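You operate a simulated robot arm through the tools that you are given. There is no shell and no other tool.

You run a simulated robot arm. Do the job below in one go: nothing can be reset, and whatever is moved stays where it is left.

## Task
Put things in order on the top of the plywood bench. At the end: the black wax bar from the top of the plywood bench stands on top of the yellow rubber block; the brown bottle is on the silver steel plate; the grey can stands where the brown long brush stood; the white cone from the top of the plywood bench stands where the brown bottle stood; the brown long brush stands where the white cone stood; whatever was shut is shut again. Leave all else as you found it, and nothing knocked over. Set down upright: brown bottle.

It is judged by the outcome, as a careful person would: the job done as asked, and still so three seconds after it is handed in. It fails if anything else is knocked over, pushed out of place, dropped, spilled or broken.

## Robot
A 7-joint arm with a two-finger parallel gripper, fixed in place. Base frame: the origin is at the foot of the arm, x ahead of it, y to its left, z up; the work surface is at about z = 86. Lengths are in cm, angles in degrees, forces in N, time in s.
With the tool pointing down near the work surface it reaches from about 24 to 68 cm from the base axis. Its first joint turns from -66.0 to 66.0 degrees. Payload 2.4 kg.
The TCP is the grasp point between the finger pads, 3 cm short of the fingertips. In the tool frame z runs along the fingers and y along their closing line. Largest opening 9.4 cm; finger width 2.8, thickness 1; the body of the gripper, 5 by 9.6 cm, starts 5.5 cm behind the TCP.
Orientation is that of the tool frame in the base frame, as a unit quaternion [w, x, y, z]. With the fingers straight down and closing along the base's y, the tool's x points along the base's -x, its y along +y and its z along -z.

## Interface
- The arm moves only by the tool play_rows. Its arguments are lists of equal length, an entry for each row: "delta_pos": the shift along the base's x, y, z in cm, a list of three; "dr": the turn, a rotation vector about the base's x, y, z in degrees, a list of three; "fingers": the closure, from 0 (fully open) to 1 (shut). In form: {"delta_pos": [[tx, ty, tz], ...], "dr": [[wx, wy, wz], ...], "fingers": [fingers, ...]}. A call has 1 to 20 rows; each row shifts and turns the commanded pose from where the row before left it. A row lasts 0.2 s, in which the tool goes at most 5 cm and 8.6 degrees; a call with a longer step from one row to the next is refused whole, and so is a gripper value outside its range. Where a pose cannot be reached the arm comes as near as it can. A force on the tool above 40 N (or 10 N above the force at the start of the call, whichever is more), or a blocked arm, ends the call early, and 0.2 s more pass. Each finger travels about 15.3 cm/s and halts on what it meets, pressing with about 32 N; the grip force reading is that of the motor and also rises with nothing between the fingers. The clock runs only during rows and for 0.2 s after the last one: add rows that do not move to give the fingers time. It gives the time, the measured TCP pose, the force on the tool (base axes), the opening and the grip force at its end, in the units of the frame above (readings bear some noise), with the torque about the TCP (base axes, N m) and any sound that the robot's microphone picked up.
- Cameras (640 x 400 px; columns grow to the right, rows downward): "scene" is fixed at [2.65, 46.43, 145.77]; the picture's right is [-0.81, -0.59, 0.00], its down [-0.27, 0.37, -0.89] and it looks along [0.52, -0.71, -0.46] (base axes); focal length 351 px, centre (320, 200). "wrist" rides on the gripper at [7.6, 1.4, -10.3] in the tool frame; the picture's right is [-0.18, 0.98, 0.00], its down [-0.75, -0.14, -0.64] and it looks along [-0.63, -0.12, 0.77] (tool axes); focal length 243 px, centre (320, 200). There is no depth. A picture from a camera that has moved, and an enlarged one, comes with that camera's place and axes in the base frame and with its lens. The place of the scene camera against the robot may be out by one fixed shift of up to 1.2 cm in any direction.
- camera(camera): a new picture of that camera. No time passes.
- inspect(camera, box): a new picture of the part [left, top, right, bottom] of that camera's present view, enlarged. No time passes.
- finish_job(): hands the job in; it is judged then, once.

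Nothing tells you positions but the pictures and the camera data. Unless the task says otherwise, let go and move clear before handing in.

The tools are called after "Emit:" by a JSON object that holds its "name" and its "arguments". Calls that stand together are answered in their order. play_rows: Moves the arm, as the interface text tells. Its arguments: {"type":"object","properties":{"delta_pos":{"type":"array"},"dr":{"type":"array"},"fingers":{"type":"array"}},"required":["delta_pos","dr","fingers"]} The other tools are called the same way: camera (camera) takes a picture; inspect (camera, box) takes an enlarged picture of a part of a camera's view; finish_job () hands the job in.

At the start:

```text
time: 0.0
position: [33.28, -19.38, 122.78]
tool_rot: [0.0, 0.0, 1.0, 0.001]
force: [-0.3, -0.6, -0.7]
torque: [0.0, -0.01, -0.01]
gripper_width: 9.41
grip_force: 0.0
```

scene: 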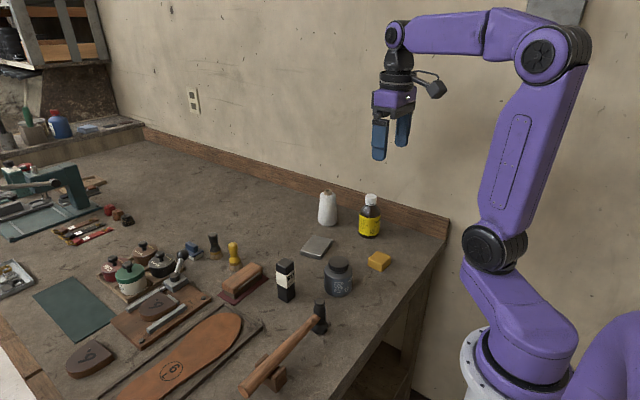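
wrist: 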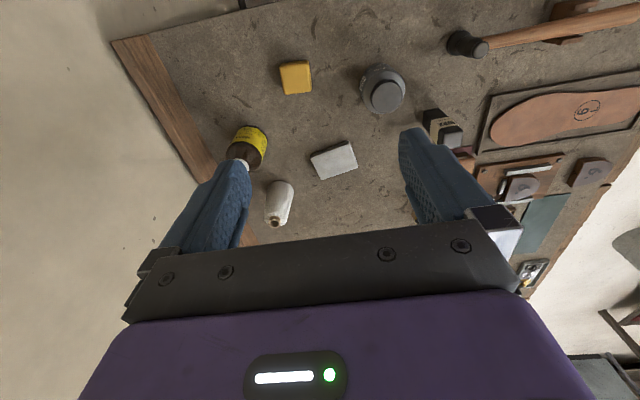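

I see a workbench with a thread cone (white), a brown bottle with yellow label, a steel plate, a yellow block, a dark wax bar, a grey can and brushes. I will look closer before moving.

Emit:
{"name": "inspect", "arguments": {"camera": "scene", "box": [200, 170, 440, 320]}}

Emit:
{"name": "inspect", "arguments": {"camera": "scene", "box": [80, 220, 340, 400]}}

Emit:
{"name": "inspect", "arguments": {"camera": "wrist", "box": [100, 0, 640, 260]}}

Emit:
{"name": "inspect", "arguments": {"camera": "scene", "box": [0, 0, 240, 150]}}

Emit:
{"name": "inspect", "arguments": {"camera": "scene", "box": [0, 140, 240, 290]}}

```text
2.67 times, centred on (320, 245) of scene
camera zoom: at [2.65, 46.43, 145.77], right [-0.81, -0.59, 0.0], down [-0.27, 0.37, -0.89], along [0.52, -0.71, -0.46], focal length 936 px, centre (320, 80)
```

zoom: 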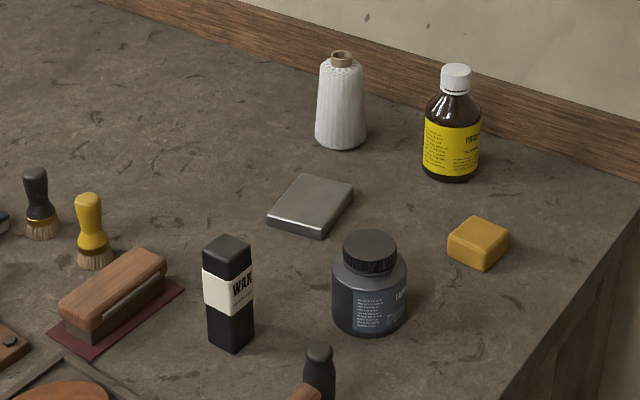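

```text
2.22 times, centred on (210, 310) of scene
camera zoom: at [2.65, 46.43, 145.77], right [-0.81, -0.59, 0.0], down [-0.27, 0.37, -0.89], along [0.52, -0.71, -0.46], focal length 780 px, centre (564, -44)
```

zoom: 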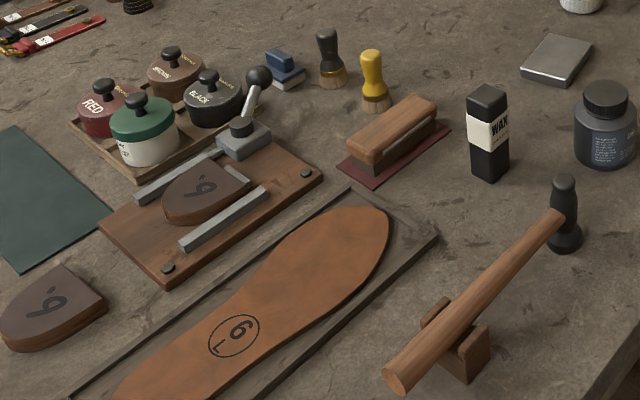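

```text
1.19 times, centred on (370, 130) of wrist
camera zoom: at [25.66, -17.9, 133.15], right [0.18, 0.98, 0.0], down [0.75, -0.14, 0.64], along [0.63, -0.12, -0.77], focal length 288 px, centre (261, 283)
```

zoom: 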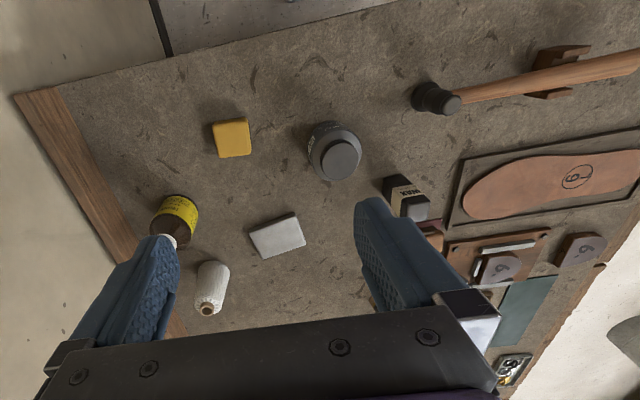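

```text
2.67 times, centred on (120, 75) of scene
camera zoom: at [2.65, 46.43, 145.77], right [-0.81, -0.59, 0.0], down [-0.27, 0.37, -0.89], along [0.52, -0.71, -0.46], focal length 936 px, centre (853, 533)
```

zoom: 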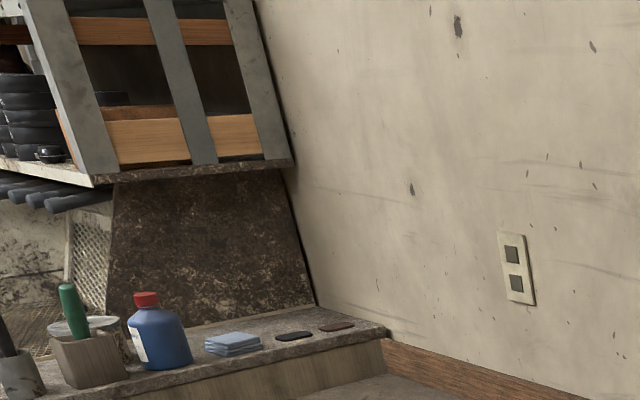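

```text
2.67 times, centred on (120, 215) of scene
camera zoom: at [2.65, 46.43, 145.77], right [-0.81, -0.59, 0.0], down [-0.27, 0.37, -0.89], along [0.52, -0.71, -0.46], focal length 936 px, centre (853, 160)
```

zoom: 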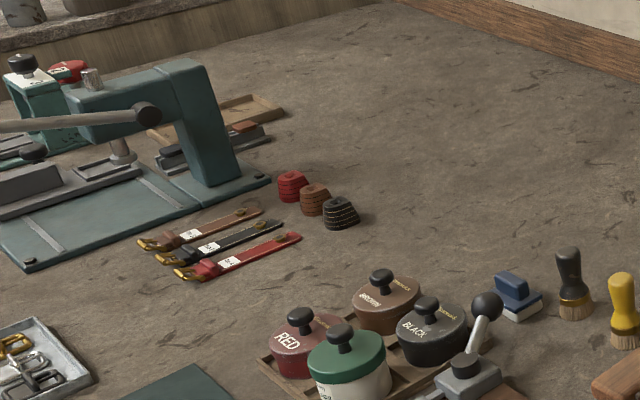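

The objects of interest are on the near right of the bench: cone about (58,-34), bottle (44,-36), plate (52,-20), yellow block (34,-23), can (38,-10), wax bar (47,0), brush (58,3). I'll zoom in with the wrist camera, whose calibration is reliable, to refine these.

Emit:
{"name": "inspect", "arguments": {"camera": "wrist", "box": [200, 40, 360, 140]}}

Emit:
{"name": "inspect", "arguments": {"camera": "wrist", "box": [220, 110, 380, 240]}}

Emit:
{"name": "inspect", "arguments": {"camera": "wrist", "box": [340, 40, 500, 160]}}

Emit:
{"name": "inspect", "arguments": {"camera": "scene", "box": [190, 220, 310, 320]}}

```text
4.00 times, centred on (280, 90) of wrist
camera zoom: at [25.66, -17.9, 133.15], right [0.18, 0.98, 0.0], down [0.75, -0.14, 0.64], along [0.63, -0.12, -0.77], focal length 970 px, centre (480, 640)
```

zoom: 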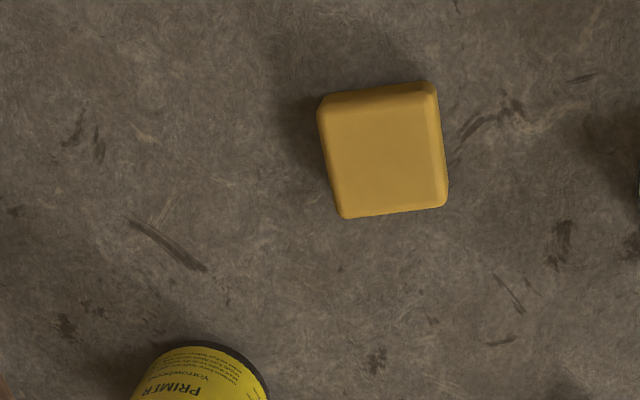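

```text
3.08 times, centred on (300, 175) of wrist
camera zoom: at [25.66, -17.9, 133.15], right [0.18, 0.98, 0.0], down [0.75, -0.14, 0.64], along [0.63, -0.12, -0.77], focal length 746 px, centre (382, 277)
```

zoom: 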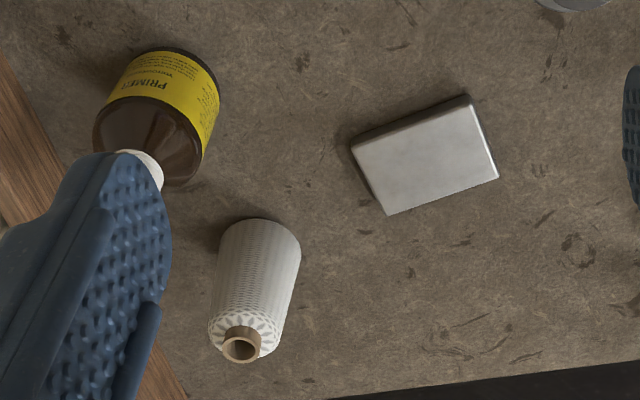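

```text
3.33 times, centred on (420, 100) of wrist
camera zoom: at [25.66, -17.9, 133.15], right [0.18, 0.98, 0.0], down [0.75, -0.14, 0.64], along [0.63, -0.12, -0.77], focal length 809 px, centre (-13, 533)
```

zoom: 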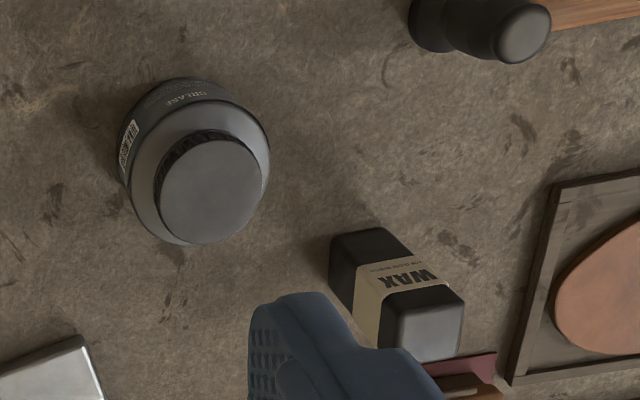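

```text
4.00 times, centred on (250, 270) of scene
camera zoom: at [2.65, 46.43, 145.77], right [-0.81, -0.59, 0.0], down [-0.27, 0.37, -0.89], along [0.52, -0.71, -0.46], focal length 1403 px, centre (600, -80)
```

zoom: 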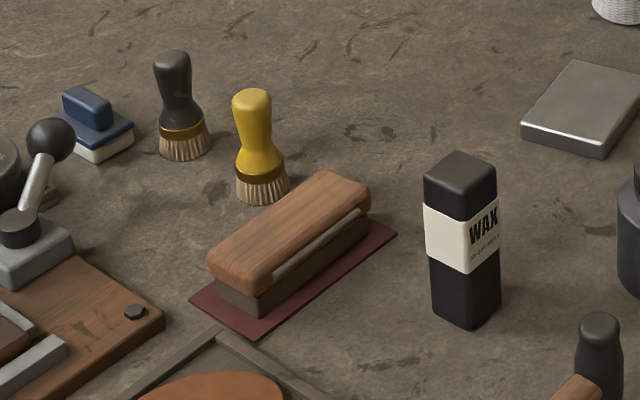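

The cone, bottle, plate, block, can and wax bar are all visible in the wrist view. Next I move high over the centre to see the can, wax bar and brush from the calibrated wrist camera.

Emit:
{"name": "play_rows", "arguments": {"delta_pos": [[1.8, 3, 0], [1.8, 3, 0], [1.8, 3, 0], [1.8, 3, 0], [1.5, 3, 0]], "dr": [[0, 0, 0], [0, 0, 0], [0, 0, 0], [0, 0, 0], [0, 0, 0]], "fingers": [0, 0, 0, 0, 0]}}

Emit:
{"name": "camera", "arguments": {"camera": "wrist"}}

```text
time: 1.2
position: [41.98, -4.37, 122.79]
tool_rot: [0.0, 0.0, 1.0, 0.0]
force: [0.1, 0.7, 0.6]
torque: [-0.01, -0.01, 0.0]
gripper_width: 9.4
grip_force: 0.0
```

```text
taken
camera wrist: at [34.33, -2.86, 133.08], right [0.19, 0.98, 0.0], down [0.75, -0.14, 0.64], along [0.63, -0.12, -0.77], focal length 243 px, centre (320, 200)
```

wrist: 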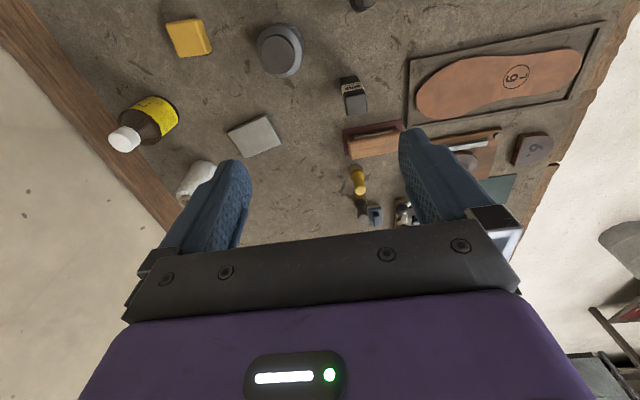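

Emit:
{"name": "inspect", "arguments": {"camera": "wrist", "box": [240, 10, 400, 110]}}

Emit:
{"name": "inspect", "arguments": {"camera": "wrist", "box": [320, 70, 440, 230]}}

Emit:
{"name": "inspect", "arguments": {"camera": "wrist", "box": [100, 80, 300, 220]}}

Emit:
{"name": "inspect", "arguments": {"camera": "wrist", "box": [150, 0, 310, 90]}}

```text
4.00 times, centred on (320, 60) of wrist
camera zoom: at [34.33, -2.86, 133.08], right [0.19, 0.98, 0.0], down [0.75, -0.14, 0.64], along [0.63, -0.12, -0.77], focal length 970 px, centre (320, 760)
```

zoom: 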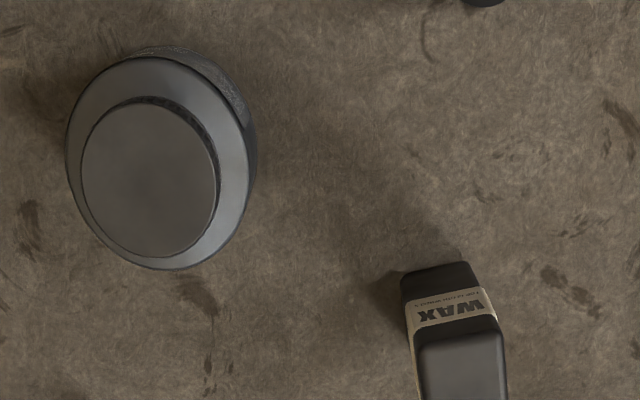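

```text
2.50 times, centred on (380, 150) of wrist
camera zoom: at [34.33, -2.86, 133.08], right [0.19, 0.98, 0.0], down [0.75, -0.14, 0.64], along [0.63, -0.12, -0.77], focal length 606 px, centre (170, 325)
```

zoom: 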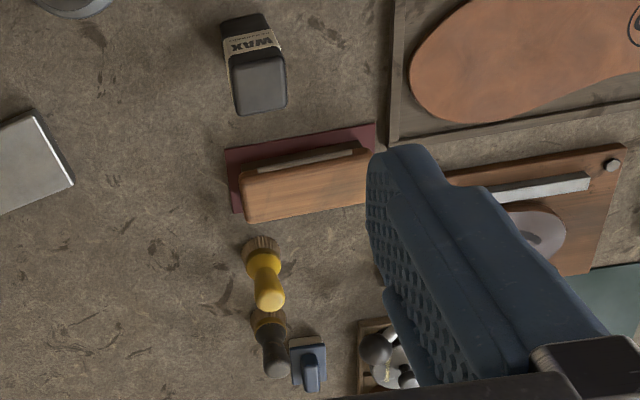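

```text
2.86 times, centred on (200, 150) of wrist
camera zoom: at [34.33, -2.86, 133.08], right [0.19, 0.98, 0.0], down [0.75, -0.14, 0.64], along [0.63, -0.12, -0.77], focal length 693 px, centre (663, 343)
```

zoom: 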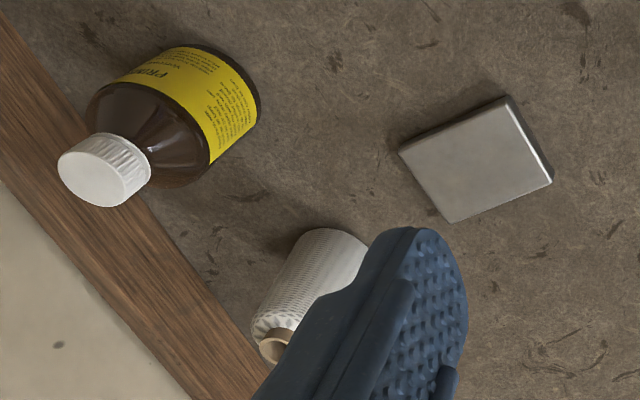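

```text
4.00 times, centred on (230, 45) of wrist
camera zoom: at [34.33, -2.86, 133.08], right [0.19, 0.98, 0.0], down [0.75, -0.14, 0.64], along [0.63, -0.12, -0.77], focal length 970 px, centre (680, 820)
```

zoom: 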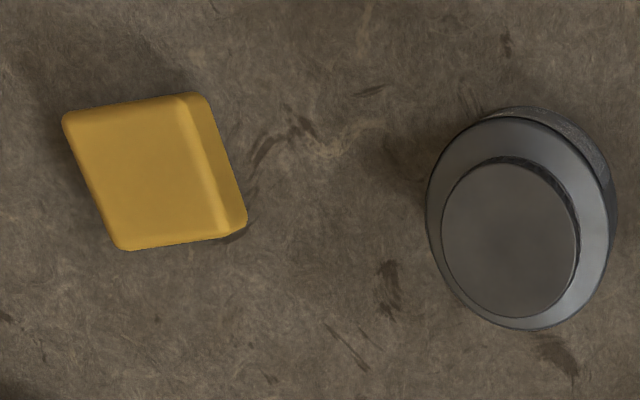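

The can is at about (39.3,-9.9) with its top at z=94, the wax bar at (47.5,0.2), the yellow block at (35.2,-23.6) and the plate at (53.1,-19.8). Next I get unobstructed views of the brush, then of the cone and bottle.

Emit:
{"name": "play_rows", "arguments": {"delta_pos": [[2.7, 3, -2], [2.7, 3, -2], [2.6, 3, -2], [0, 0, 0]], "dr": [[0, 0, 0], [0, 0, 0], [0, 0, 0], [0, 0, 0]], "fingers": [0, 0, 0, 0]}}

Emit:
{"name": "camera", "arguments": {"camera": "wrist"}}

Emit:
{"name": "inspect", "arguments": {"camera": "wrist", "box": [220, 40, 420, 180]}}

```text
time: 2.2
position: [50.01, 4.41, 116.78]
tool_rot: [0.001, 0.001, 1.0, 0.0]
force: [-0.4, 0.2, -0.2]
torque: [-0.01, 0.01, -0.02]
gripper_width: 9.37
grip_force: 0.0
```

```text
taken
camera wrist: at [42.25, 5.95, 127.09], right [0.19, 0.98, 0.0], down [0.75, -0.14, 0.64], along [0.63, -0.12, -0.77], focal length 243 px, centre (320, 200)
```

wrist: 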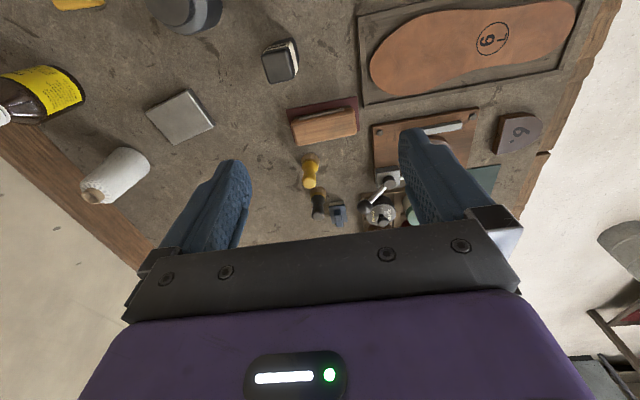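

```text
2.86 times, centred on (320, 110) of wrist
camera zoom: at [42.25, 5.95, 127.09], right [0.19, 0.98, 0.0], down [0.75, -0.14, 0.64], along [0.63, -0.12, -0.77], focal length 693 px, centre (320, 457)
```

zoom: 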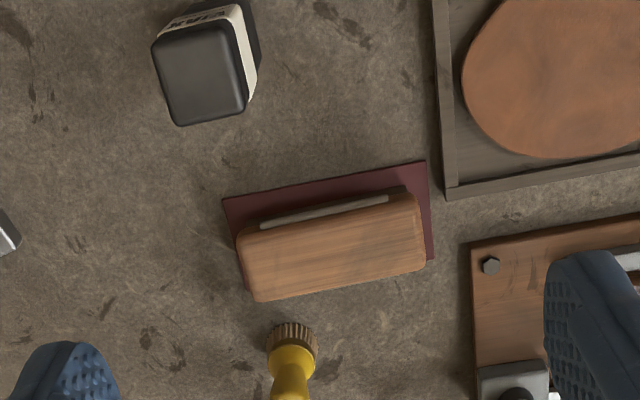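

The brush lies on a thin red pad, centre about (58.1,3.7), long axis along y, about 9.8×4.1 cm. Now I go to view the cone and bottle.

Emit:
{"name": "play_rows", "arguments": {"delta_pos": [[-0.7, -4.5, 0], [-0.7, -4.5, 0], [-0.7, -4.5, 0], [-0.7, -4.5, 0], [-0.7, -4.5, 0], [-0.7, -4.5, 0], [-0.8, -4.4, 0], [0, 0, 0]], "dr": [[0, 0, 0], [0, 0, 0], [0, 0, 0], [0, 0, 0], [0, 0, 0], [0, 0, 0], [0, 0, 0], [0, 0, 0]], "fingers": [0, 0, 0, 0, 0, 0, 0, 0]}}

Emit:
{"name": "camera", "arguments": {"camera": "wrist"}}

Emit:
{"name": "inspect", "arguments": {"camera": "wrist", "box": [200, 20, 420, 200]}}

Emit:
{"name": "inspect", "arguments": {"camera": "scene", "box": [290, 160, 430, 280]}}

```text
time: 4.0
position: [45.04, -26.8, 116.77]
tool_rot: [0.0, 0.0, 1.0, 0.0]
force: [0.5, 0.2, 0.1]
torque: [0.02, -0.01, -0.02]
gripper_width: 9.44
grip_force: 0.1
```

```text
taken
camera wrist: at [37.4, -25.36, 127.2], right [0.18, 0.98, 0.0], down [0.75, -0.14, 0.64], along [0.63, -0.12, -0.77], focal length 243 px, centre (320, 200)
```

wrist: 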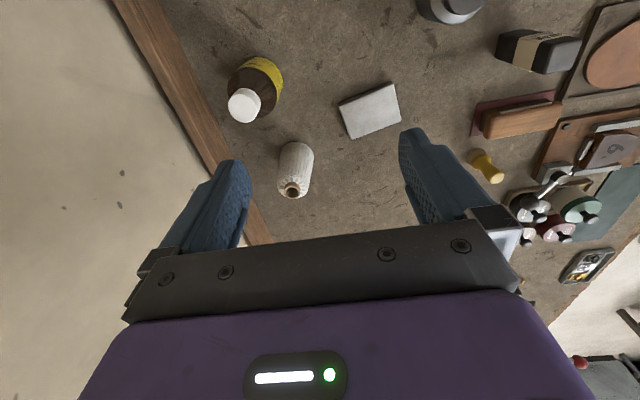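

```text
2.22 times, centred on (310, 110) of wrist
camera zoom: at [37.4, -25.36, 127.2], right [0.18, 0.98, 0.0], down [0.75, -0.14, 0.64], along [0.63, -0.12, -0.77], focal length 539 px, centre (342, 400)
```

zoom: 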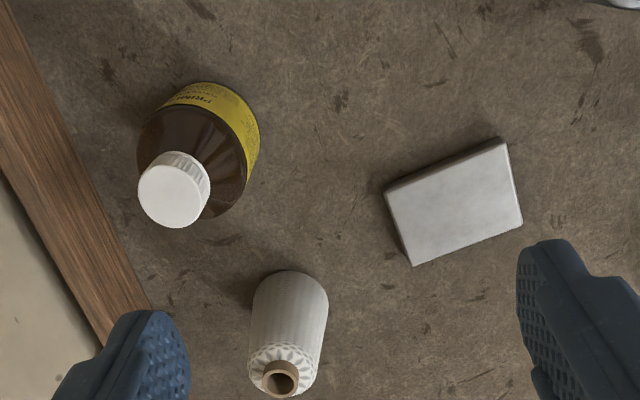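

```text
3.33 times, centred on (360, 220) of scene
camera zoom: at [2.65, 46.42, 145.77], right [-0.81, -0.59, 0.0], down [-0.27, 0.37, -0.89], along [0.52, -0.71, -0.46], focal length 1169 px, centre (187, 133)
```

zoom: 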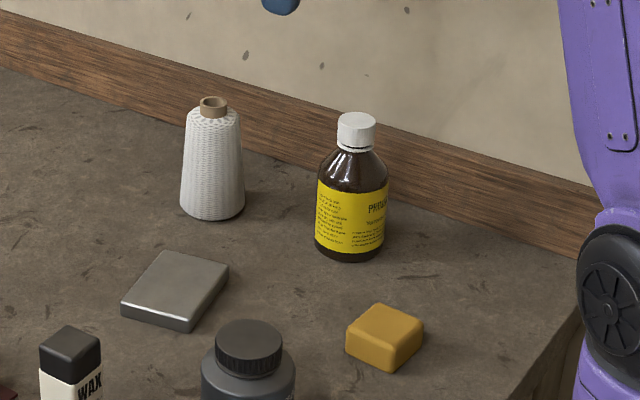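

The bottle is at about (45.25,-35.75), cap top near z=99.3. The cone's place is still uncertain (about (58–60,-34)), so I take a closer view of it.

Emit:
{"name": "play_rows", "arguments": {"delta_pos": [[2.5, -0.6, -1], [2.5, -0.6, -1], [0, 0, 0]], "dr": [[0, 0, 0], [0, 0, 0], [0, 0, 0]], "fingers": [0, 0, 0]}}

Emit:
{"name": "inspect", "arguments": {"camera": "wrist", "box": [200, 0, 420, 180]}}

Emit:
{"name": "inspect", "arguments": {"camera": "wrist", "box": [240, 80, 360, 180]}}

```text
time: 4.8
position: [50.27, -28.05, 114.84]
tool_rot: [0.001, 0.0, 1.0, 0.0]
force: [0.5, -0.9, -0.4]
torque: [0.0, -0.02, 0.01]
gripper_width: 9.4
grip_force: 0.1
```

```text
2.22 times, centred on (310, 90) of wrist
camera zoom: at [42.48, -26.53, 125.22], right [0.18, 0.98, 0.0], down [0.75, -0.14, 0.64], along [0.63, -0.12, -0.77], focal length 539 px, centre (342, 444)
```

zoom: 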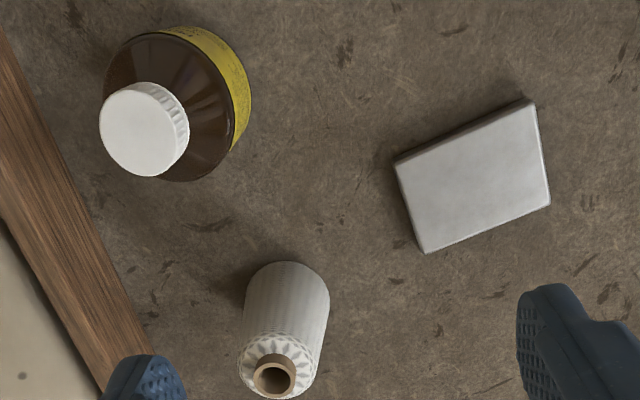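

```text
4.00 times, centred on (300, 130) of wrist
camera zoom: at [42.48, -26.53, 125.22], right [0.18, 0.98, 0.0], down [0.75, -0.14, 0.64], along [0.63, -0.12, -0.77], focal length 970 px, centre (400, 480)
```

zoom: 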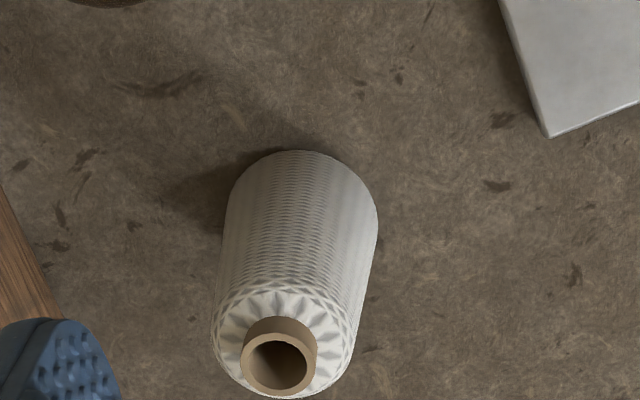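

The cone stands at about (59.2,-34.1), top near z=98. I now turn the gripper by -90° (closing along x, camera away from the wall) while moving above the bottle.

Emit:
{"name": "play_rows", "arguments": {"delta_pos": [[-0.456, -0.7, 0], [-0.456, -0.7, 0], [-0.456, -0.7, 0], [-0.456, -0.7, 0], [-0.456, -0.7, 0], [-0.456, -0.7, 0], [-0.456, -0.7, 0], [-0.456, -0.7, 0], [-0.456, -0.7, 0], [-0.456, -0.7, 0], [-0.456, -0.7, 0], [0, 0, 0]], "dr": [[0, 0, -8.182], [0, 0, -8.182], [0, 0, -8.182], [0, 0, -8.182], [0, 0, -8.182], [0, 0, -8.182], [0, 0, -8.182], [0, 0, -8.182], [0, 0, -8.182], [0, 0, -8.182], [0, 0, -8.18], [0, 0, 0]], "fingers": [0, 0, 0, 0, 0, 0, 0, 0, 0, 0, 0, 0]}}

Emit:
{"name": "camera", "arguments": {"camera": "wrist"}}

Emit:
{"name": "camera", "arguments": {"camera": "scene"}}

```text
time: 7.4
position: [45.05, -35.72, 114.79]
tool_rot: [0.0, 0.708, 0.706, 0.0]
force: [0.6, -0.2, 0.2]
torque: [0.03, 0.02, -0.01]
gripper_width: 9.41
grip_force: 0.0
```

```text
taken
camera wrist: at [46.38, -28.06, 125.15], right [0.98, -0.19, 0.0], down [-0.14, -0.75, 0.64], along [-0.12, -0.63, -0.77], focal length 243 px, centre (320, 200)
```

wrist: 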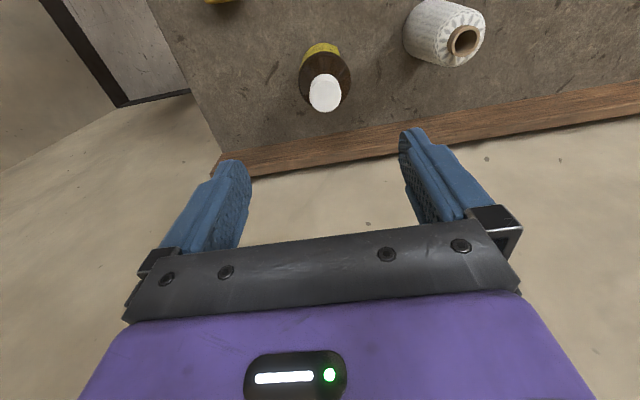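

```text
taken
```

scene: 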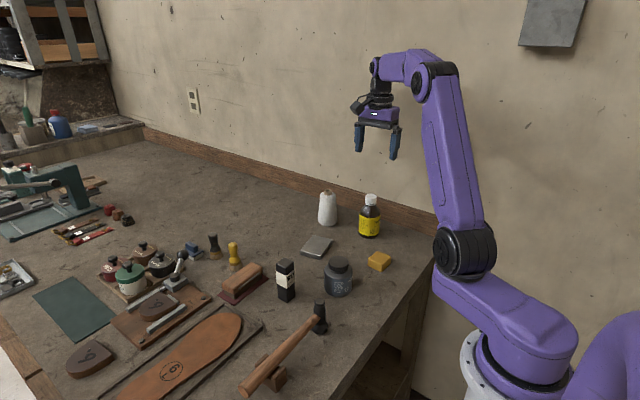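

Emit:
{"name": "inspect", "arguments": {"camera": "wrist", "box": [270, 20, 380, 130]}}

Emit:
{"name": "inspect", "arguments": {"camera": "wrist", "box": [380, 0, 520, 90]}}

Emit:
{"name": "inspect", "arguments": {"camera": "scene", "box": [330, 180, 410, 250]}}

```text
3.64 times, centred on (325, 75) of wrist
camera zoom: at [46.38, -28.06, 125.15], right [0.98, -0.19, 0.0], down [-0.14, -0.75, 0.64], along [-0.12, -0.63, -0.77], focal length 882 px, centre (302, 654)
```

zoom: 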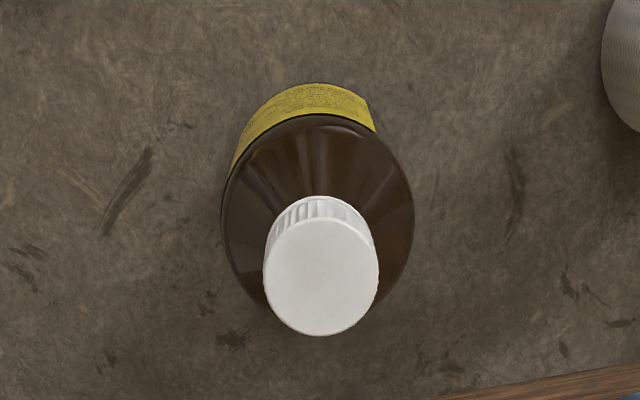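

```text
4.44 times, centred on (450, 45) of wrist
camera zoom: at [46.38, -28.06, 125.15], right [0.98, -0.19, 0.0], down [-0.14, -0.75, 0.64], along [-0.12, -0.63, -0.77], focal length 1078 px, centre (-258, 889)
```

zoom: 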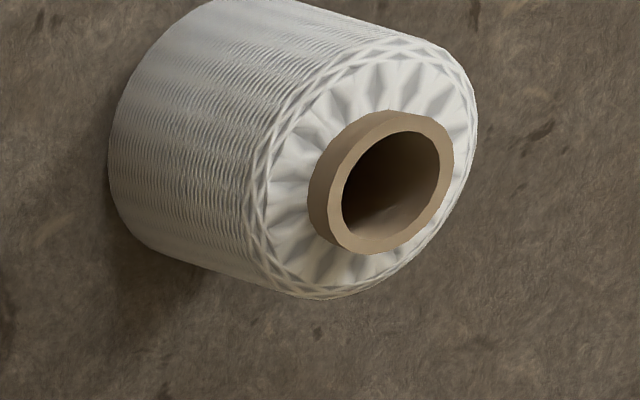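

```text
5.71 times, centred on (370, 215) of scene
camera zoom: at [2.65, 46.43, 145.77], right [-0.81, -0.59, 0.0], down [-0.27, 0.37, -0.89], along [0.52, -0.71, -0.46], focal length 2005 px, centre (34, 114)
```

zoom: 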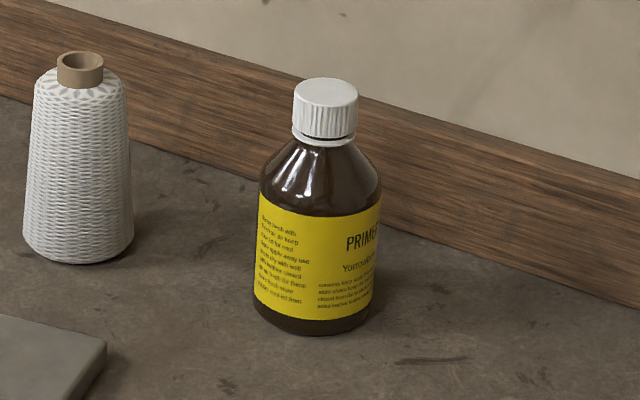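

The cap centre is at about (45.4,-35.8) with the fingers either side of it in x. I descend to cap height and close on the cap gently, then check the opening.

Emit:
{"name": "play_rows", "arguments": {"delta_pos": [[0.35, -0.08, -3], [0, 0, -4], [0, 0, -4], [0, 0, -2.5], [0, 0, -1.6], [0, 0, 0]], "dr": [[0, 0, 0], [0, 0, 0], [0, 0, 0], [0, 0, 0], [0, 0, 0], [0, 0, 0]], "fingers": [0, 0, 0, 0, 0, 0]}}

Emit:
{"name": "camera", "arguments": {"camera": "wrist"}}

Emit:
{"name": "inspect", "arguments": {"camera": "scene", "box": [320, 140, 440, 250]}}

```text
time: 8.8
position: [45.3, -35.8, 99.75]
tool_rot: [-0.001, 0.707, 0.707, 0.0]
force: [-0.2, -0.5, 0.4]
torque: [0.0, 0.01, 0.02]
gripper_width: 9.41
grip_force: 0.1
```

```text
taken
camera wrist: at [46.65, -28.06, 110.0], right [0.98, -0.18, 0.0], down [-0.14, -0.75, 0.64], along [-0.12, -0.63, -0.77], focal length 243 px, centre (320, 200)
```

wrist: 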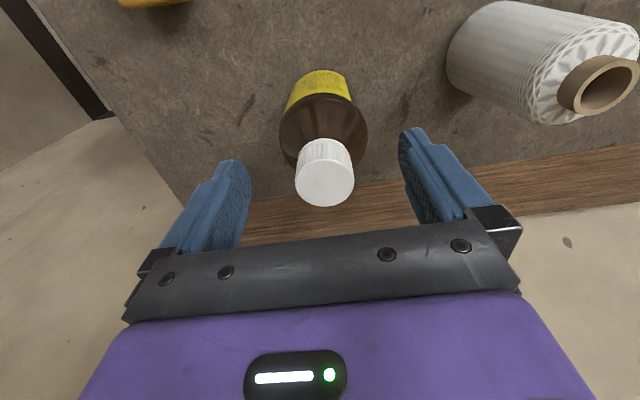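

```text
3.64 times, centred on (380, 195) of scene
camera zoom: at [2.65, 46.43, 145.77], right [-0.81, -0.59, 0.0], down [-0.27, 0.37, -0.89], along [0.52, -0.71, -0.46], focal length 1276 px, centre (102, 218)
```

zoom: 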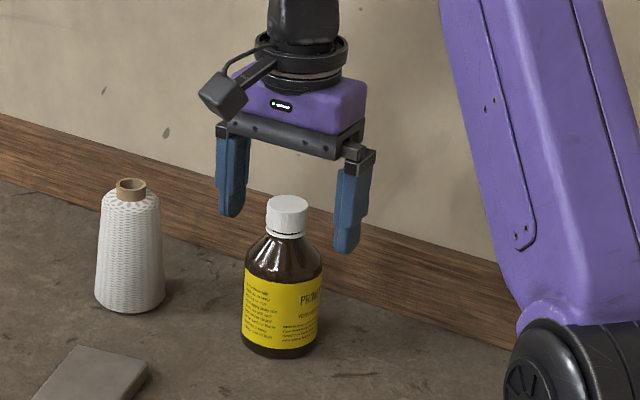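

The cap sits centred between the fingers at the right height. I close on it.

Emit:
{"name": "play_rows", "arguments": {"delta_pos": [[0.12, 0, -0.1], [0, 0, 0], [0, 0, 0], [0, 0, 0], [0, 0, 0]], "dr": [[0, 0, 0], [0, 0, 0], [0, 0, 0], [0, 0, 0], [0, 0, 0]], "fingers": [0.3, 0.55, 1, 1, 1]}}

Emit:
{"name": "inspect", "arguments": {"camera": "scene", "box": [320, 140, 440, 250]}}

```text
time: 10.0
position: [45.47, -35.8, 99.52]
tool_rot: [0.0, 0.707, 0.707, 0.0]
force: [0.8, 0.0, 0.2]
torque: [0.01, 0.02, -0.01]
gripper_width: 3.06
grip_force: 32.1
```

```text
3.64 times, centred on (380, 195) of scene
camera zoom: at [2.65, 46.43, 145.77], right [-0.81, -0.59, 0.0], down [-0.27, 0.37, -0.89], along [0.52, -0.71, -0.46], focal length 1276 px, centre (102, 218)
```

zoom: 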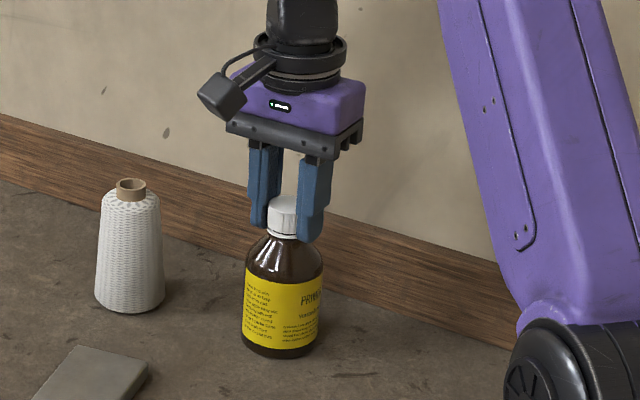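

The grip holds the cap at 3.06 cm width; the bottle spot is (45.45,-35.8). I lift slowly.

Emit:
{"name": "play_rows", "arguments": {"delta_pos": [[0, 0, 0.5], [0, 0, 1.5], [0, 0, 2], [0, 0, 0], [0, 0, 0]], "dr": [[0, 0, 0], [0, 0, 0], [0, 0, 0], [0, 0, 0], [0, 0, 0]], "fingers": [1, 1, 1, 1, 1]}}

Emit:
{"name": "inspect", "arguments": {"camera": "scene", "box": [320, 140, 440, 250]}}

Emit:
{"name": "camera", "arguments": {"camera": "wrist"}}

```text
time: 11.2
position: [45.42, -35.69, 103.33]
tool_rot: [-0.001, 0.707, 0.708, 0.0]
force: [-0.1, 0.1, -3.2]
torque: [-0.01, -0.02, 0.04]
gripper_width: 3.06
grip_force: 32.3
```

```text
3.64 times, centred on (380, 195) of scene
camera zoom: at [2.65, 46.42, 145.77], right [-0.81, -0.59, 0.0], down [-0.27, 0.37, -0.89], along [0.52, -0.71, -0.46], focal length 1276 px, centre (102, 218)
```

zoom: 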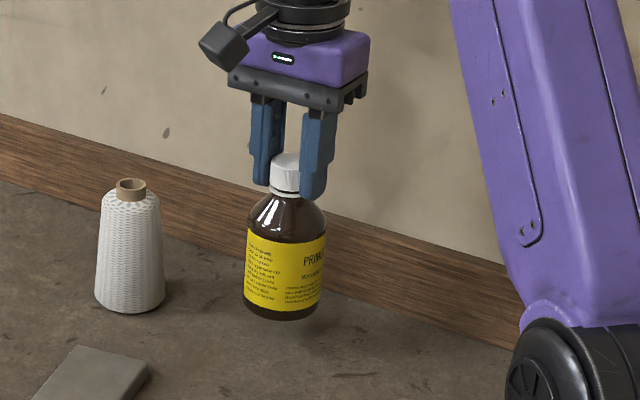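

```text
taken
camera wrist: at [46.76, -28.01, 113.77], right [0.98, -0.18, 0.0], down [-0.14, -0.75, 0.64], along [-0.12, -0.63, -0.77], focal length 243 px, centre (320, 200)
```

wrist: 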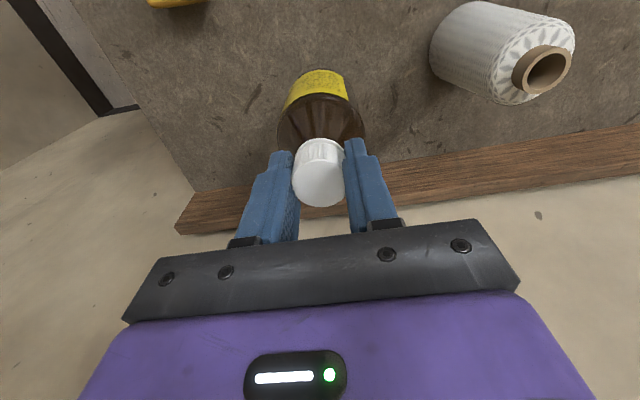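

The bottle is held firmly and weighs about 0.3 kg. I raise it and carry it over the plate centre (53.25,-19.8).

Emit:
{"name": "play_rows", "arguments": {"delta_pos": [[0, 0, 2.4], [0, 0, 2.4], [0.8, 1.6, 0], [1.2, 2.4, 0], [1.4, 2.8, 0], [1.4, 2.8, 0], [1.4, 2.8, 0], [1.0, 2.0, 0], [0.63, 1.34, 0], [0, 0, 0], [0, 0, 0]], "dr": [[0, 0, 0], [0, 0, 0], [0, 0, 0], [0, 0, 0], [0, 0, 0], [0, 0, 0], [0, 0, 0], [0, 0, 0], [0, 0, 0], [0, 0, 0], [0, 0, 0]], "fingers": [1, 1, 1, 1, 1, 1, 1, 1, 1, 1, 1]}}

Emit:
{"name": "camera", "arguments": {"camera": "wrist"}}

Emit:
{"name": "inspect", "arguments": {"camera": "scene", "box": [260, 140, 400, 260]}}

```text
time: 13.6
position: [53.34, -20.08, 108.29]
tool_rot: [0.0, 0.707, 0.708, 0.0]
force: [0.2, 0.4, -3.5]
torque: [0.05, 0.01, 0.01]
gripper_width: 3.04
grip_force: 32.1
```

```text
taken
camera wrist: at [54.78, -12.34, 118.67], right [0.98, -0.18, 0.0], down [-0.14, -0.75, 0.64], along [-0.12, -0.63, -0.77], focal length 243 px, centre (320, 200)
```

wrist: 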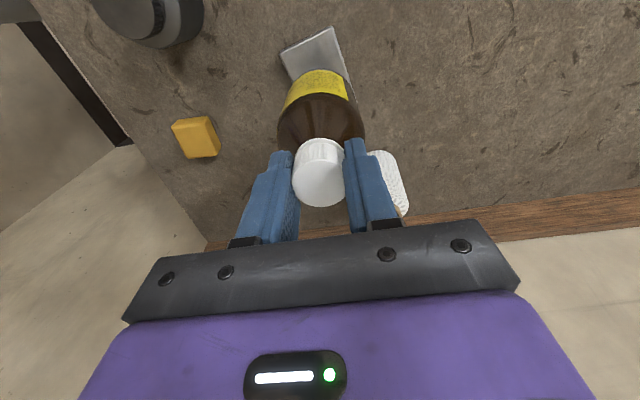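

```text
3.33 times, centred on (330, 200) of scene
camera zoom: at [2.65, 46.42, 145.77], right [-0.81, -0.59, 0.0], down [-0.27, 0.37, -0.89], along [0.52, -0.71, -0.46], focal length 1169 px, centre (287, 200)
```

zoom: 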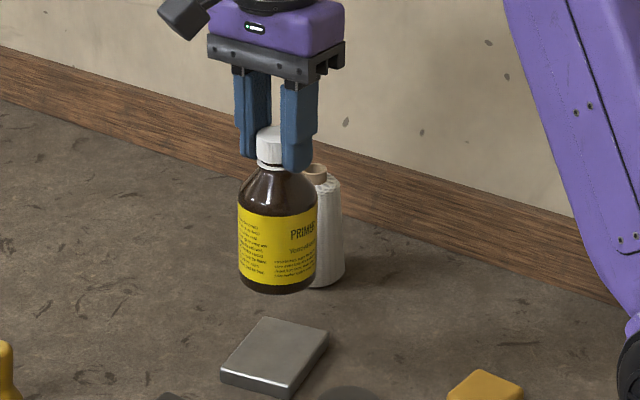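

The bottle is over the plate. I descend to just above the plate surface and check.

Emit:
{"name": "play_rows", "arguments": {"delta_pos": [[-0.08, 0.13, -2], [0, 0, -2], [0, 0, -1.6], [0, 0, -0.8], [0, 0, 0], [0, 0, 0]], "dr": [[0, 0, 0], [0, 0, 0], [0, 0, 0], [0, 0, 0], [0, 0, 0], [0, 0, 0]], "fingers": [1, 1, 1, 1, 1, 1]}}

Emit:
{"name": "inspect", "arguments": {"camera": "wrist", "box": [240, 0, 400, 220]}}

Emit:
{"name": "inspect", "arguments": {"camera": "scene", "box": [270, 180, 370, 270]}}

```text
time: 15.0
position: [53.17, -19.89, 101.95]
tool_rot: [0.0, 0.707, 0.707, -0.001]
force: [-0.4, 0.2, -3.8]
torque: [0.0, 0.0, 0.0]
gripper_width: 3.05
grip_force: 31.9
```

```text
1.82 times, centred on (320, 110) of wrist
camera zoom: at [54.58, -12.22, 112.28], right [0.98, -0.18, 0.0], down [-0.14, -0.75, 0.64], along [-0.12, -0.63, -0.77], focal length 441 px, centre (320, 364)
```

zoom: 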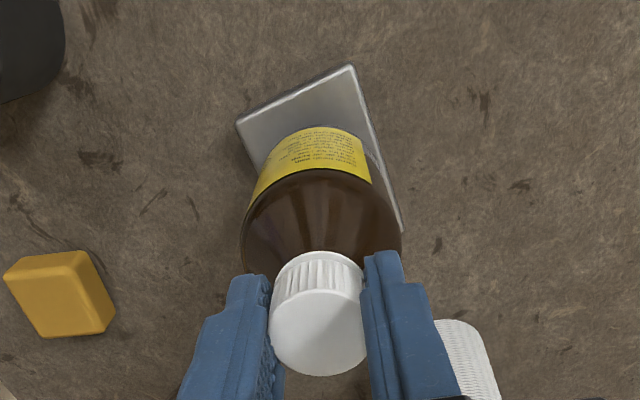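

```text
4.44 times, centred on (320, 225) of scene
camera zoom: at [2.65, 46.42, 145.77], right [-0.81, -0.59, 0.0], down [-0.27, 0.37, -0.89], along [0.52, -0.71, -0.46], focal length 1559 px, centre (320, 89)
```

zoom: 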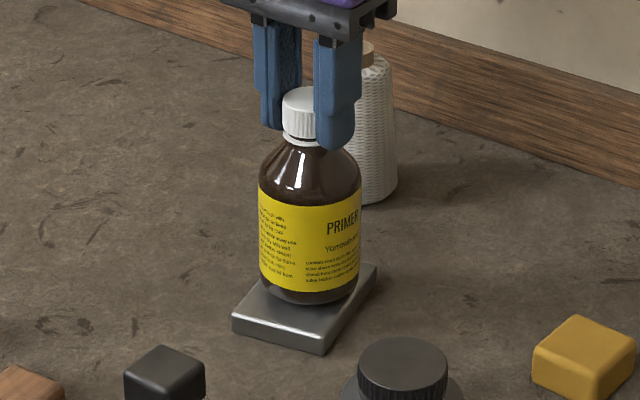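

The bottle is centred over the plate, about 1 cm above it. I lower in small steps and watch the force.

Emit:
{"name": "play_rows", "arguments": {"delta_pos": [[0.04, -0.02, -0.3], [0, 0, -0.3], [0, 0, -0.15], [0, 0, 0]], "dr": [[0, 0, 0], [0, 0, 0], [0, 0, 0], [0, 0, 0]], "fingers": [1, 1, 1, 1]}}

```text
time: 16.0
position: [53.18, -20.03, 101.26]
tool_rot: [0.0, 0.707, 0.707, 0.0]
force: [0.3, 0.5, 0.5]
torque: [0.0, 0.02, -0.01]
gripper_width: 3.06
grip_force: 32.1
```

The force reading shows the plate now carries the bottle. I check the picture before opening.

Emit:
{"name": "inspect", "arguments": {"camera": "scene", "box": [270, 180, 370, 270]}}

Emit:
{"name": "inspect", "arguments": {"camera": "wrist", "box": [240, 0, 400, 220]}}

```text
4.44 times, centred on (320, 225) of scene
camera zoom: at [2.65, 46.43, 145.77], right [-0.81, -0.59, 0.0], down [-0.27, 0.37, -0.89], along [0.52, -0.71, -0.46], focal length 1559 px, centre (320, 89)
```

zoom: 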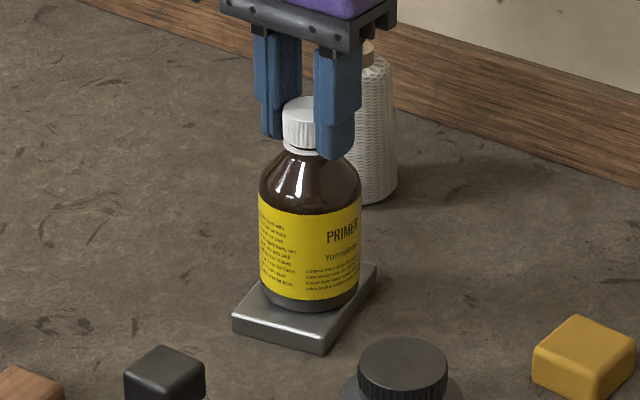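

```text
1.82 times, centred on (320, 110) of wrist
camera zoom: at [54.57, -12.23, 111.6], right [0.98, -0.18, 0.0], down [-0.14, -0.75, 0.64], along [-0.12, -0.63, -0.77], focal length 441 px, centre (320, 364)
```

zoom: 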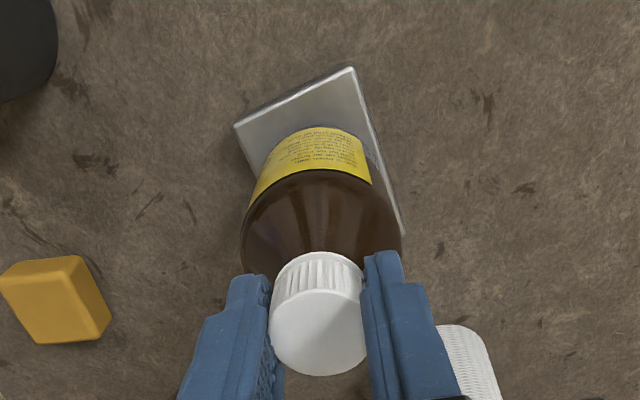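

The bottle stands upright on the plate. I open the fingers and rise clear.

Emit:
{"name": "play_rows", "arguments": {"delta_pos": [[0, 0, 0], [0, 0, 0], [0, 0, 0], [0, 0, 2], [0, 0, 4], [0, 0, 4]], "dr": [[0, 0, 0], [0, 0, 0], [0, 0, 0], [0, 0, 0], [0, 0, 0], [0, 0, 0]], "fingers": [0.6, 0.4, 0.2, 0.2, 0.2, 0.1]}}

Emit:
{"name": "camera", "arguments": {"camera": "scene"}}

Emit:
{"name": "camera", "arguments": {"camera": "wrist"}}

```text
time: 17.4
position: [53.36, -19.86, 111.22]
tool_rot: [0.0, 0.707, 0.707, 0.0]
force: [-0.5, 0.4, -0.6]
torque: [0.03, 0.01, 0.01]
gripper_width: 8.46
grip_force: 0.0
```

```text
taken
```

scene: 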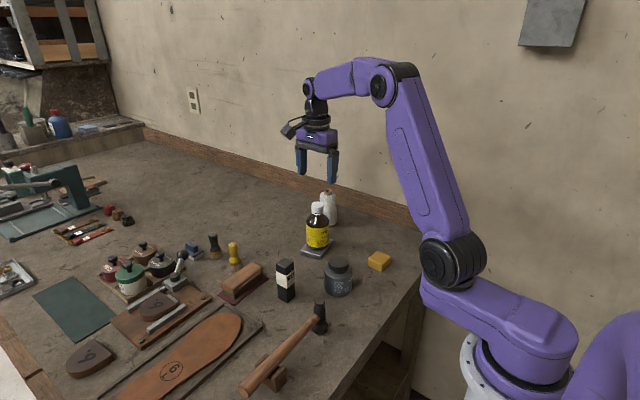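

```text
taken
camera wrist: at [54.7, -12.22, 121.58], right [0.98, -0.18, 0.0], down [-0.14, -0.75, 0.64], along [-0.12, -0.63, -0.77], focal length 243 px, centre (320, 200)
```

wrist: 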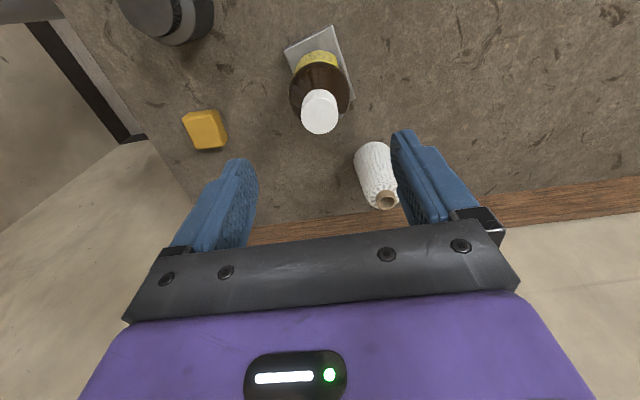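

The bottle stands on the plate. Next I go above the cone at (59.2,-34.1).

Emit:
{"name": "play_rows", "arguments": {"delta_pos": [[1.0, -2.4, 0.5], [1.2, -2.9, 0.5], [1.2, -2.9, 0.5], [1.2, -2.9, 0], [1.2, -2.9, 0], [0, 0, 0], [0, 0, 0]], "dr": [[0, 0, 0], [0, 0, 0], [0, 0, 0], [0, 0, 0], [0, 0, 0], [0, 0, 0], [0, 0, 0]], "fingers": [0, 0, 0, 0, 0, 0, 0]}}

Emit:
{"name": "camera", "arguments": {"camera": "wrist"}}

Emit:
{"name": "inspect", "arguments": {"camera": "wrist", "box": [260, 20, 400, 140]}}

```text
time: 19.0
position: [57.92, -31.12, 112.87]
tool_rot: [0.0, 0.708, 0.707, 0.0]
force: [0.4, 0.3, 0.2]
torque: [-0.02, 0.0, -0.01]
gripper_width: 9.4
grip_force: 0.0
out of reach, approached as far as the arm can: row 5
```

```text
taken
camera wrist: at [59.24, -23.4, 123.18], right [0.98, -0.18, 0.0], down [-0.14, -0.75, 0.64], along [-0.12, -0.63, -0.77], focal length 243 px, centre (320, 200)
```

wrist: 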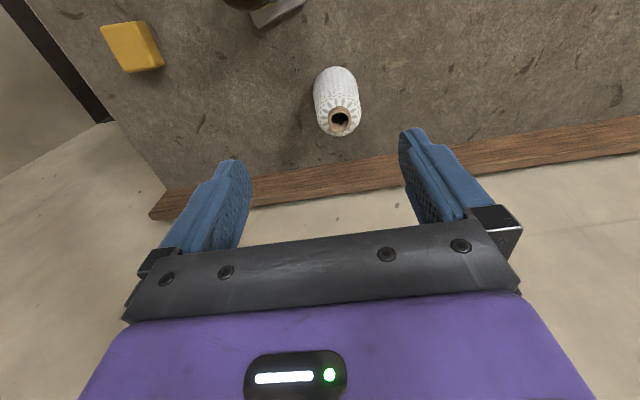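

```text
3.33 times, centred on (330, 80) of wrist
camera zoom: at [59.24, -23.4, 123.18], right [0.98, -0.18, 0.0], down [-0.14, -0.75, 0.64], along [-0.12, -0.63, -0.77], focal length 809 px, centre (287, 600)
```

zoom: 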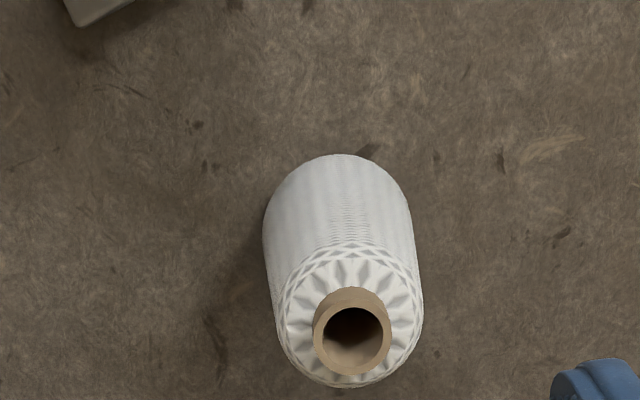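

Straight-down reach ends just short of the cone at this height, so I will lean the tool outward. First I turn so the closing line is tangential, staying here.

Emit:
{"name": "play_rows", "arguments": {"delta_pos": [[-0.5, 0.3, 0], [0, 0, 0], [0, 0, 0], [0, 0, 0], [0, 0, 0], [0, 0, 0], [0, 0, 0], [0, 0, 0], [0, 0, 0]], "dr": [[0, 0, 7.55], [0, 0, 7.55], [0, 0, 7.55], [0, 0, 7.55], [0, 0, 7.55], [0, 0, 7.55], [0, 0, 7.55], [0, 0, 7.55], [0, 0, 0]], "fingers": [0, 0, 0, 0, 0, 0, 0, 0, 0]}}

```text
time: 21.0
position: [57.36, -30.85, 112.63]
tool_rot: [0.0, 0.255, 0.967, 0.0]
force: [0.2, -0.3, 0.8]
torque: [0.02, 0.0, -0.03]
gripper_width: 9.39
grip_force: 0.0
```

Emit:
{"name": "play_rows", "arguments": {"delta_pos": [[0, 0, 0], [0, 0, 0], [0.7, -0.97, 0], [0.7, -0.97, 0], [0.65, -0.96, 0], [0, 0, 0]], "dr": [[-2.96, -5.22, 0], [-2.96, -5.22, 0], [0, 0, 0], [0, 0, 0], [0, 0, 0], [0, 0, 0]], "fingers": [0, 0, 0, 0, 0, 0]}}

Emit:
{"name": "camera", "arguments": {"camera": "wrist"}}

Emit:
{"name": "camera", "arguments": {"camera": "scene"}}

```text
time: 22.4
position: [59.36, -33.52, 112.81]
tool_rot: [0.101, 0.254, 0.962, -0.027]
force: [1.0, 0.7, 1.0]
torque: [0.0, 0.0, 0.0]
gripper_width: 9.4
grip_force: 0.1
```

```text
taken
camera wrist: at [51.67, -27.61, 121.36], right [0.64, 0.77, 0.04], down [0.46, -0.42, 0.78], along [0.62, -0.49, -0.62], focal length 243 px, centre (320, 200)
```

wrist: 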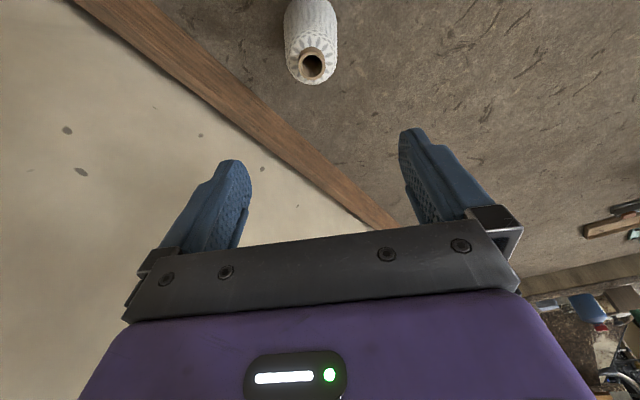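

```text
taken
```

scene: 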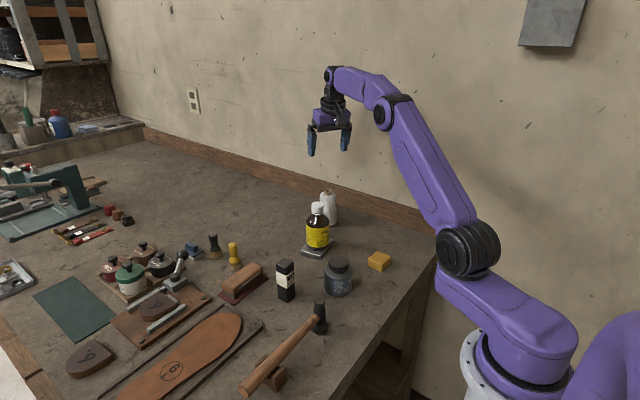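

The leaned pose reaches above the cone. I descend around it, checking before closing.

Emit:
{"name": "play_rows", "arguments": {"delta_pos": [[-0.25, -0.05, -3], [0, 0, -4], [0, 0, -4], [0, 0, -3], [0, 0, 0]], "dr": [[0, 0, 0], [0, 0, 0], [0, 0, 0], [0, 0, 0], [0, 0, 0]], "fingers": [0, 0, 0, 0, 0]}}

Emit:
{"name": "camera", "arguments": {"camera": "wrist"}}

Emit:
{"name": "inspect", "arguments": {"camera": "scene", "box": [260, 120, 400, 260]}}

```text
time: 23.6
position: [59.05, -33.66, 98.7]
tool_rot: [0.101, 0.253, 0.962, -0.027]
force: [0.2, -0.2, -0.5]
torque: [0.0, -0.02, -0.01]
gripper_width: 9.41
grip_force: 0.2
```

```text
taken
camera wrist: at [51.42, -27.66, 107.33], right [0.64, 0.77, 0.04], down [0.45, -0.42, 0.78], along [0.62, -0.49, -0.62], focal length 243 px, centre (320, 200)
```

wrist: 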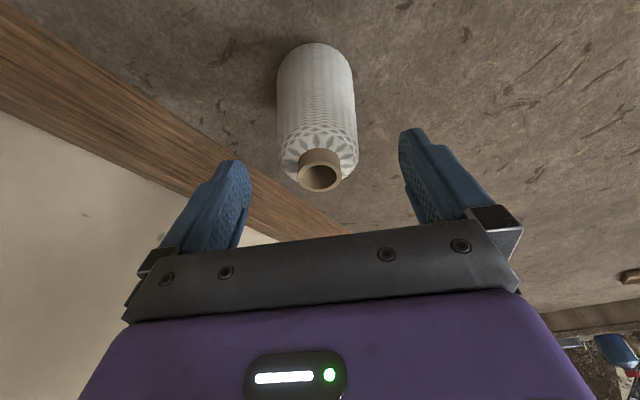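

```text
2.86 times, centred on (330, 190) of scene
camera zoom: at [2.65, 46.43, 145.77], right [-0.81, -0.59, 0.0], down [-0.27, 0.37, -0.89], along [0.52, -0.71, -0.46], focal length 1002 px, centre (291, 229)
```

zoom: 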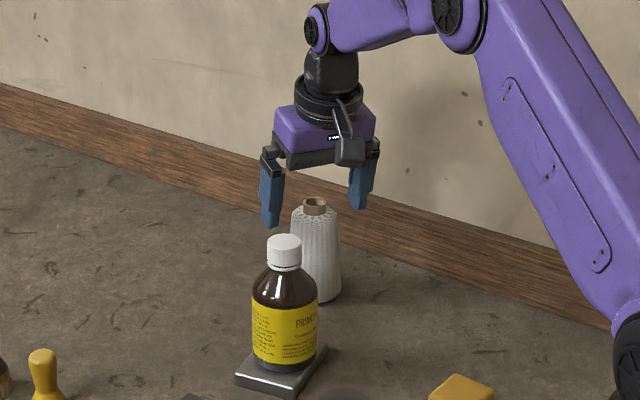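

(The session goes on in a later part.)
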